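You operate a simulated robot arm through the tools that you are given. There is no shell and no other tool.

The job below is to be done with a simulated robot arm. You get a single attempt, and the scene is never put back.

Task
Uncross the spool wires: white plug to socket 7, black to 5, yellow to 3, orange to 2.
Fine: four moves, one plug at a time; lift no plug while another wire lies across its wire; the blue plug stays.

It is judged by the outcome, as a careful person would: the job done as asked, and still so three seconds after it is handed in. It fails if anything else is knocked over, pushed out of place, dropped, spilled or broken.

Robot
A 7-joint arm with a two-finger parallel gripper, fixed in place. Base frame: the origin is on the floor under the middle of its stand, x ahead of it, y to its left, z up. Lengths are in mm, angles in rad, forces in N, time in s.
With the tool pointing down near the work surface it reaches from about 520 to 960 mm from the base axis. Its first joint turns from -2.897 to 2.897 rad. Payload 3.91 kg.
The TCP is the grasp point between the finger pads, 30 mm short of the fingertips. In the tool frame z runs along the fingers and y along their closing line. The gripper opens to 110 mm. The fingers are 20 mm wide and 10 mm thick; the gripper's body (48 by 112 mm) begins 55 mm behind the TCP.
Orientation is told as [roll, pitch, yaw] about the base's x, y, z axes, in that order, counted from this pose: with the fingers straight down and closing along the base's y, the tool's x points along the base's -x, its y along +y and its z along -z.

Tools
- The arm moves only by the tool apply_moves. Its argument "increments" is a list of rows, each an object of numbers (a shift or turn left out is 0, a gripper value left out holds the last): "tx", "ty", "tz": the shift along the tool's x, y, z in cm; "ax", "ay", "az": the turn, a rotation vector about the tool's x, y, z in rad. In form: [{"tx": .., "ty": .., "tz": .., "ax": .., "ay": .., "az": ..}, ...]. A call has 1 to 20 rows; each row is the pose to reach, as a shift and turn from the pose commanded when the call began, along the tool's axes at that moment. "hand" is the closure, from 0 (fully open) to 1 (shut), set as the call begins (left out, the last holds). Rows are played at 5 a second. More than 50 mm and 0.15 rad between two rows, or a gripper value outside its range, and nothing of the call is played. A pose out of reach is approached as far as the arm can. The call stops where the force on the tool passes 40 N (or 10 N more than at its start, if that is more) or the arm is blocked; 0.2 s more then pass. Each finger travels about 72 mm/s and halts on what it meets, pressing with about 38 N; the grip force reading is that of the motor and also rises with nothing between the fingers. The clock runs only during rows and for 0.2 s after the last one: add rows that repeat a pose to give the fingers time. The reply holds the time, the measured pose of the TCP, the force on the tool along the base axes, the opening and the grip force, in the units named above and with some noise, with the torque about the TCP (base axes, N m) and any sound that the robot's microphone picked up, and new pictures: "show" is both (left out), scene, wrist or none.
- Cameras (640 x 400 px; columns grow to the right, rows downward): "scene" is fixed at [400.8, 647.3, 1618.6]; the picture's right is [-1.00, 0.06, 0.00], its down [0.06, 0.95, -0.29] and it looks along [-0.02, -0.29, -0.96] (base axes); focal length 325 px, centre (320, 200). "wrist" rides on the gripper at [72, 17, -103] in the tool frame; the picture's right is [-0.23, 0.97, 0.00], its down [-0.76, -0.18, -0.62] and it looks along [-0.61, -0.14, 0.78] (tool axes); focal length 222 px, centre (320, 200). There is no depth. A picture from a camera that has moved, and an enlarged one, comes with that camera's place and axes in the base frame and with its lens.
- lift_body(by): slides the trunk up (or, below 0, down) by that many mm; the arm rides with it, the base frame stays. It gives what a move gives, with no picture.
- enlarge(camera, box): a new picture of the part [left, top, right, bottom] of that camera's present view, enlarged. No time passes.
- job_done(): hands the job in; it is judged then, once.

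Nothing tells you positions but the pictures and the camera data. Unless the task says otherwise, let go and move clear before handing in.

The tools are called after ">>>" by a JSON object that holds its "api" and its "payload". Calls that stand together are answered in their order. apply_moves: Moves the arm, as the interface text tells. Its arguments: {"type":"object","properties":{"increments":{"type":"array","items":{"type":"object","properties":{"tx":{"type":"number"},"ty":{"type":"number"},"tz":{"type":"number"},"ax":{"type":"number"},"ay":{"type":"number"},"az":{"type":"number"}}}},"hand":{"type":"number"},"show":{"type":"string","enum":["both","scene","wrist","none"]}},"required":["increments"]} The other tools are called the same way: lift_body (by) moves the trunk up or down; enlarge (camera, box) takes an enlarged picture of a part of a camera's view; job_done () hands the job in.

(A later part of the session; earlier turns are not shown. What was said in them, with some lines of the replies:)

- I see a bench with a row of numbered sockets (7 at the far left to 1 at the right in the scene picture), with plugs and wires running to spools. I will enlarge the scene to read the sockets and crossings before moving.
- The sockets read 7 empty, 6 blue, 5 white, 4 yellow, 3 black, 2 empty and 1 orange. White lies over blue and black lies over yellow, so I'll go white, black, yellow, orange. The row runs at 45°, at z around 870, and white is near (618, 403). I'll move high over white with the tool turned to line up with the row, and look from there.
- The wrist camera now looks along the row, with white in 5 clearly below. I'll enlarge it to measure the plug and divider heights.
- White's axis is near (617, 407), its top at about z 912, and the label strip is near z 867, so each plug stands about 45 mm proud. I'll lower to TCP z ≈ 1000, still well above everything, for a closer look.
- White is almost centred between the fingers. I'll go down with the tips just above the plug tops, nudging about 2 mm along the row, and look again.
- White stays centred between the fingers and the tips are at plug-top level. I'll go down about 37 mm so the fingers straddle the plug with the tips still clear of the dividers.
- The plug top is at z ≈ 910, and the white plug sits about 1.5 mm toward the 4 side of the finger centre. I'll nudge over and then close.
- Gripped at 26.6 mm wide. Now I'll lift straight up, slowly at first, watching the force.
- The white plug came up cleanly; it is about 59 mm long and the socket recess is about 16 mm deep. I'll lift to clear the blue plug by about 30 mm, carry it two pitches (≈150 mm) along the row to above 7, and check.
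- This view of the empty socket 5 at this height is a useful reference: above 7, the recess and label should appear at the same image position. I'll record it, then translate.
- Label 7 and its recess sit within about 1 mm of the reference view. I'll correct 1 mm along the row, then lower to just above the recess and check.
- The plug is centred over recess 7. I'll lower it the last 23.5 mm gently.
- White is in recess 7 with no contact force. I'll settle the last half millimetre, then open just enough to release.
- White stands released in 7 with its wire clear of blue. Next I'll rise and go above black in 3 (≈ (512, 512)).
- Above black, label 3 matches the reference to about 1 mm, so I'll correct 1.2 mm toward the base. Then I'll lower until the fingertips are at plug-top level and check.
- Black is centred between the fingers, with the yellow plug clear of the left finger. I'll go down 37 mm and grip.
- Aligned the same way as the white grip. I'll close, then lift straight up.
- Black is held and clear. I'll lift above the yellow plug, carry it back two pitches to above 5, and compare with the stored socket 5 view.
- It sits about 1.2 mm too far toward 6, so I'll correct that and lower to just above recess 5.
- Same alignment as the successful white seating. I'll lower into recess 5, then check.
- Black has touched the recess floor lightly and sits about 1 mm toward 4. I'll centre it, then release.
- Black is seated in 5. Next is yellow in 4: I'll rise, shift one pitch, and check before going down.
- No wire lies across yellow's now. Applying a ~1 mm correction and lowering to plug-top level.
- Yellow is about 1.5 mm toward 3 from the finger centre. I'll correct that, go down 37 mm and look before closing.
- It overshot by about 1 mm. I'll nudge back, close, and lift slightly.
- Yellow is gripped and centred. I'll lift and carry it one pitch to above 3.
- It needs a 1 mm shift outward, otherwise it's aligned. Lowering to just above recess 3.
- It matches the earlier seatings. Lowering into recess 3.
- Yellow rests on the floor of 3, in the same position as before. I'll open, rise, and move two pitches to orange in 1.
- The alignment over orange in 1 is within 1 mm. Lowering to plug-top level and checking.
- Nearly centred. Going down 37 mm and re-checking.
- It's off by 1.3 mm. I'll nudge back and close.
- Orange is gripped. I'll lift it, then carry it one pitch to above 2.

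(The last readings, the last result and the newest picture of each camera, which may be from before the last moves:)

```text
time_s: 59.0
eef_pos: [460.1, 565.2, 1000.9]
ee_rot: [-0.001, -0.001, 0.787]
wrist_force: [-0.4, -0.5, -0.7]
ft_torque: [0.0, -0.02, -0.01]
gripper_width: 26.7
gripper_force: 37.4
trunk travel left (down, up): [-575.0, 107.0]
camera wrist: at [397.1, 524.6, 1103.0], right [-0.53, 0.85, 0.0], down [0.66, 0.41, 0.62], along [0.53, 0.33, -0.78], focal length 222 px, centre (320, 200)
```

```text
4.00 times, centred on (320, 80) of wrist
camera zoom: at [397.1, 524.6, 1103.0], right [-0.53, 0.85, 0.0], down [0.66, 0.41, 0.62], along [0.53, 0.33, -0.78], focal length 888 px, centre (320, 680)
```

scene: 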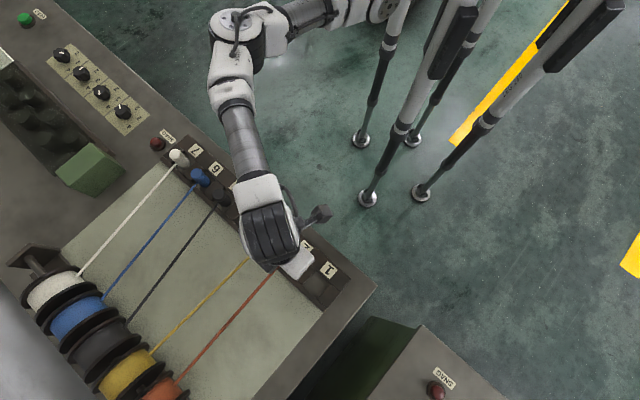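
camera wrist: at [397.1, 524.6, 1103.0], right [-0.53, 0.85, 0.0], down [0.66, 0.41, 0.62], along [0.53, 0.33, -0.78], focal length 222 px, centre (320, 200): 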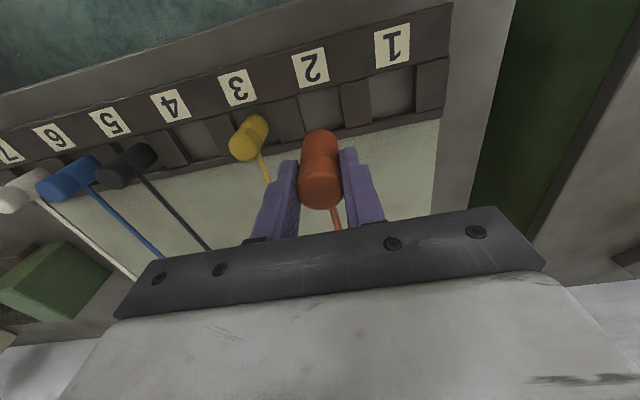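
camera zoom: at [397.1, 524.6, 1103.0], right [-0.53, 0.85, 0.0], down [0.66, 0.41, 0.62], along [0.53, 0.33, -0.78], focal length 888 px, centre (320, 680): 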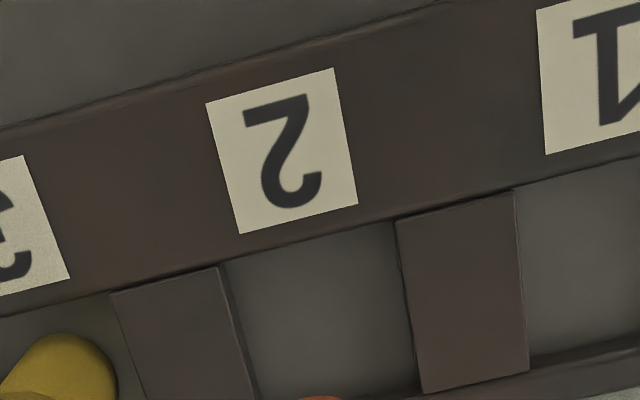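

Within about 1 mm. Small correction, then lower to just above recess 2.

>>> {"api": "apply_moves", "payload": {"increments": [{"tx": 0.02, "ty": 0.08, "tz": 1}, {"tx": 0.02, "ty": 0.08, "tz": 2.5}, {"tx": 0.02, "ty": 0.08, "tz": 4}, {"tx": 0.02, "ty": 0.08, "tz": 5.5}, {"tx": 0.02, "ty": 0.08, "tz": 6.8}, {"tx": 0.02, "ty": 0.08, "tz": 6.8}, {"tx": 0.02, "ty": 0.08, "tz": 6.8}], "hand": 1.0, "show": "wrist"}}

>>> {"api": "enlarge", "payload": {"camera": "wrist", "box": [240, 60, 400, 160]}}

```text
time_s: 60.6
eef_pos: [457.8, 566.2, 931.2]
ee_rot: [0.0, 0.001, 0.785]
wrist_force: [0.7, 0.1, 0.1]
ft_torque: [0.0, -0.03, 0.03]
gripper_width: 26.6
gripper_force: 38.0
trunk travel left (down, up): [-575.0, 107.0]
camera wrist: at [395.8, 525.7, 1034.7], right [-0.53, 0.85, 0.0], down [0.66, 0.41, 0.62], along [0.53, 0.33, -0.78], focal length 222 px, centre (320, 200)
```

wrist: 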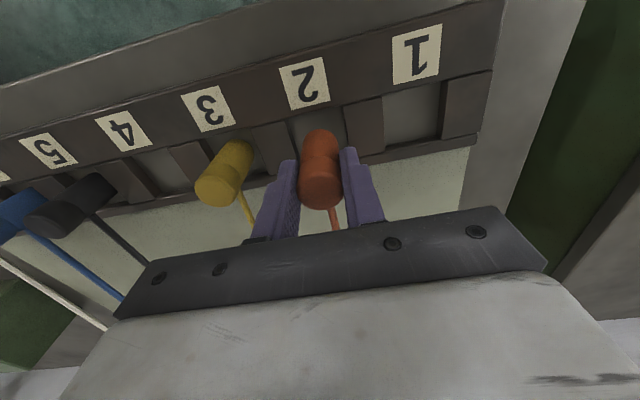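

```text
4.00 times, centred on (320, 110) of wrist
camera zoom: at [395.8, 525.7, 1034.7], right [-0.53, 0.85, 0.0], down [0.66, 0.41, 0.62], along [0.53, 0.33, -0.78], focal length 888 px, centre (320, 560)
```

zoom: 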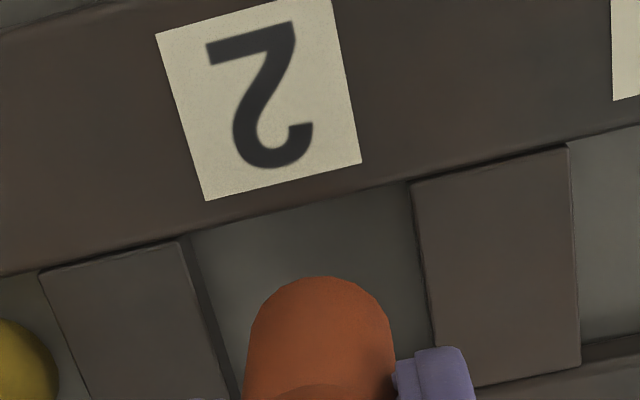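

Same view as black's successful approach; I'll apply the same sub-millimetre correction and lower into recess 2.

>>> {"api": "apply_moves", "payload": {"increments": [{"tx": -0.05, "ty": -0.07, "tz": 0.4}, {"tx": -0.05, "ty": -0.07, "tz": 1.0}, {"tx": -0.05, "ty": -0.07, "tz": 1.5}, {"tx": -0.05, "ty": -0.07, "tz": 2.0}, {"tx": -0.05, "ty": -0.07, "tz": 2.4}, {"tx": -0.05, "ty": -0.07, "tz": 2.4}, {"tx": -0.05, "ty": -0.07, "tz": 2.4}], "hand": 1.0, "show": "wrist"}}

>>> {"api": "enlarge", "payload": {"camera": "wrist", "box": [200, 90, 440, 240]}}

```text
time_s: 62.2
eef_pos: [460.3, 565.9, 908.3]
ee_rot: [0.0, 0.0, 0.785]
wrist_force: [-0.4, -0.7, 1.9]
ft_torque: [-0.07, 0.01, 0.0]
gripper_width: 26.5
gripper_force: 37.8
trunk travel left (down, up): [-575.0, 107.0]
camera wrist: at [396.9, 525.8, 1011.4], right [-0.53, 0.85, 0.0], down [0.66, 0.41, 0.62], along [0.53, 0.33, -0.78], focal length 222 px, centre (320, 200)
```

wrist: 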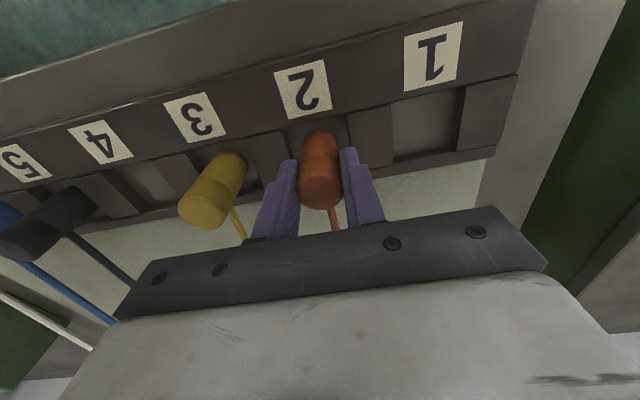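

```text
2.67 times, centred on (320, 165) of wrist
camera zoom: at [396.9, 525.8, 1011.4], right [-0.53, 0.85, 0.0], down [0.66, 0.41, 0.62], along [0.53, 0.33, -0.78], focal length 592 px, centre (320, 293)
```

zoom: 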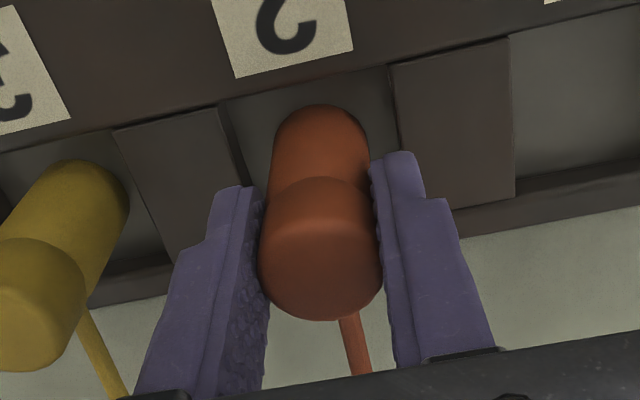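

Orange rests on the floor of 2, centred. I'll release, rise straight up, and back well away from the row so the scene camera can see everything.

>>> {"api": "apply_moves", "payload": {"increments": [{"tz": 0}, {"tz": 0}, {"tz": 0}, {"tz": 0}], "hand": 0.4, "show": "wrist"}}

>>> {"api": "apply_moves", "payload": {"increments": [{"tz": -1}, {"tz": -3}, {"tz": -6}, {"tz": -9}, {"tz": -12}, {"tz": -15}, {"tz": -18}, {"tx": 3, "tz": -20}, {"tx": 6, "tz": -20}, {"tx": 10, "tz": -20}, {"tx": 14, "tz": -20}, {"tx": 18, "tz": -20}, {"tx": 18, "tz": -20}], "hand": 0.4, "show": "both"}}

>>> {"api": "enlarge", "payload": {"camera": "scene", "box": [140, 120, 380, 320]}}

>>> {"api": "enlarge", "payload": {"camera": "scene", "box": [0, 130, 340, 400]}}

```text
time_s: 63.2
eef_pos: [459.0, 565.7, 908.2]
ee_rot: [0.0, -0.001, 0.787]
wrist_force: [0.1, 0.7, -0.3]
ft_torque: [-0.05, 0.03, -0.01]
gripper_width: 65.9
gripper_force: 0.1
trunk travel left (down, up): [-575.0, 107.0]
camera wrist: at [396.8, 525.9, 1011.3], right [-0.53, 0.85, 0.0], down [0.66, 0.41, 0.62], along [0.53, 0.33, -0.78], focal length 222 px, centre (320, 200)
```

wrist: 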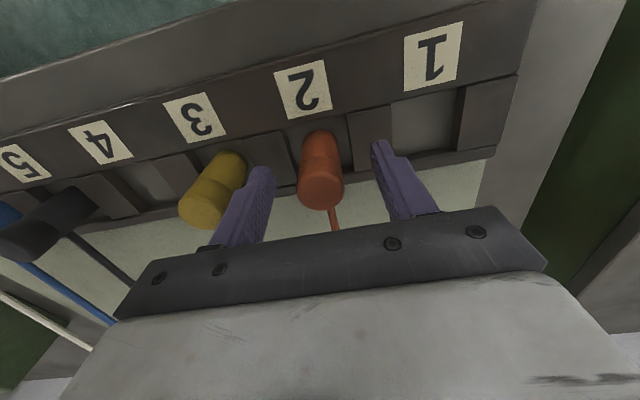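

```text
time_s: 66.0
eef_pos: [333.4, 439.5, 1107.6]
ee_rot: [-0.001, 0.0, 0.787]
wrist_force: [0.0, -0.4, -0.8]
ft_torque: [0.02, 0.02, 0.01]
gripper_width: 66.1
gripper_force: 0.1
trunk travel left (down, up): [-575.0, 107.0]
camera wrist: at [270.9, 399.9, 1210.6], right [-0.53, 0.85, 0.0], down [0.66, 0.41, 0.62], along [0.53, 0.33, -0.78], focal length 222 px, centre (320, 200)
```

scene: 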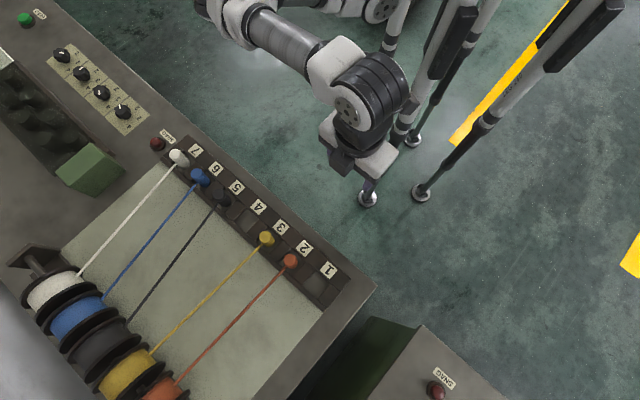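
wrist: 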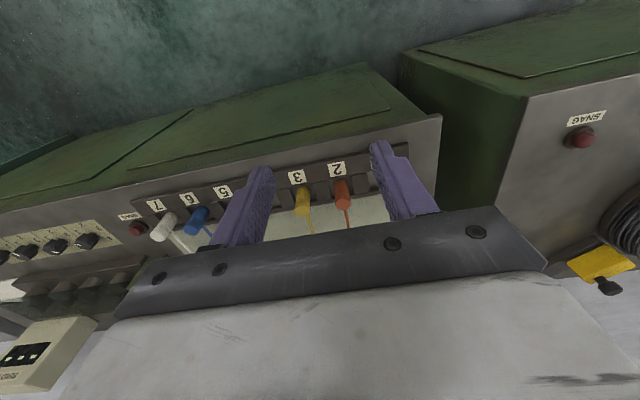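

```text
2.00 times, centred on (260, 220) of scene
camera zoom: at [400.8, 647.3, 1618.6], right [-1.0, 0.06, 0.0], down [0.06, 0.95, -0.29], along [-0.02, -0.29, -0.96], focal length 649 px, centre (440, 160)
```

zoom: 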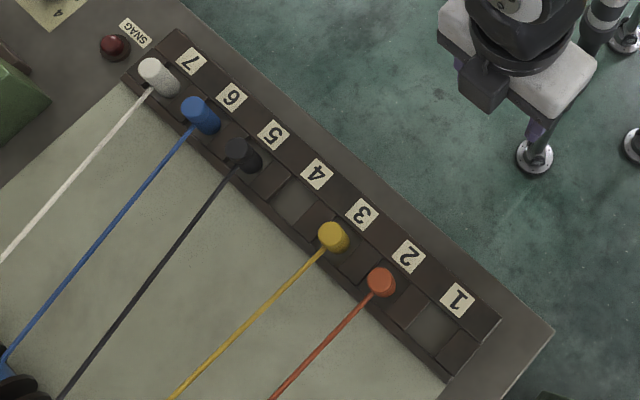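

```text
1.48 times, centred on (170, 265) of scene
camera zoom: at [400.8, 647.3, 1618.6], right [-1.0, 0.06, 0.0], down [0.06, 0.95, -0.29], along [-0.02, -0.29, -0.96], focal length 481 px, centre (542, 104)
```

zoom: 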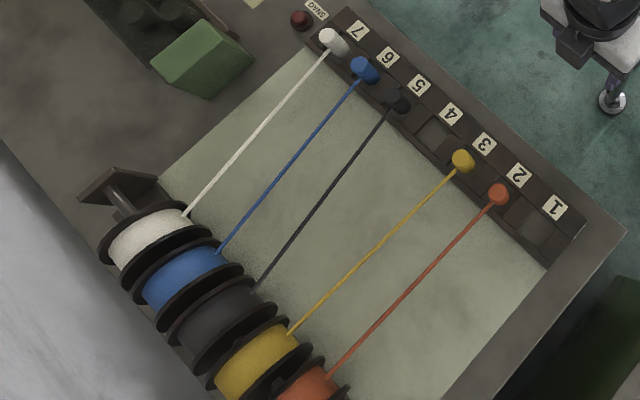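

White is in 7, blue is untouched in 6, black is in 5, yellow in 3 and orange in 2. No wires cross, and the arm is open and clear of the row, so I'm handing in.

>>> {"api": "job_done", "payload": {}}

```text
The job is handed in.
```

The spool wires are uncrossed: white is in socket 7, black in 5, yellow in 3 and orange in 2. The blue plug stayed in 6.

It took four moves, one plug at a time, in the order white, black, yellow, orange. No plug was lifted while another wire lay across its own. White went first because its wire lay over blue's. Black went before yellow because it lay over yellow's.

The last scene picture shows all five plugs standing in their sockets with no wires crossing and nothing else disturbed. I let go of the last plug and moved the arm clear of the row before handing in.
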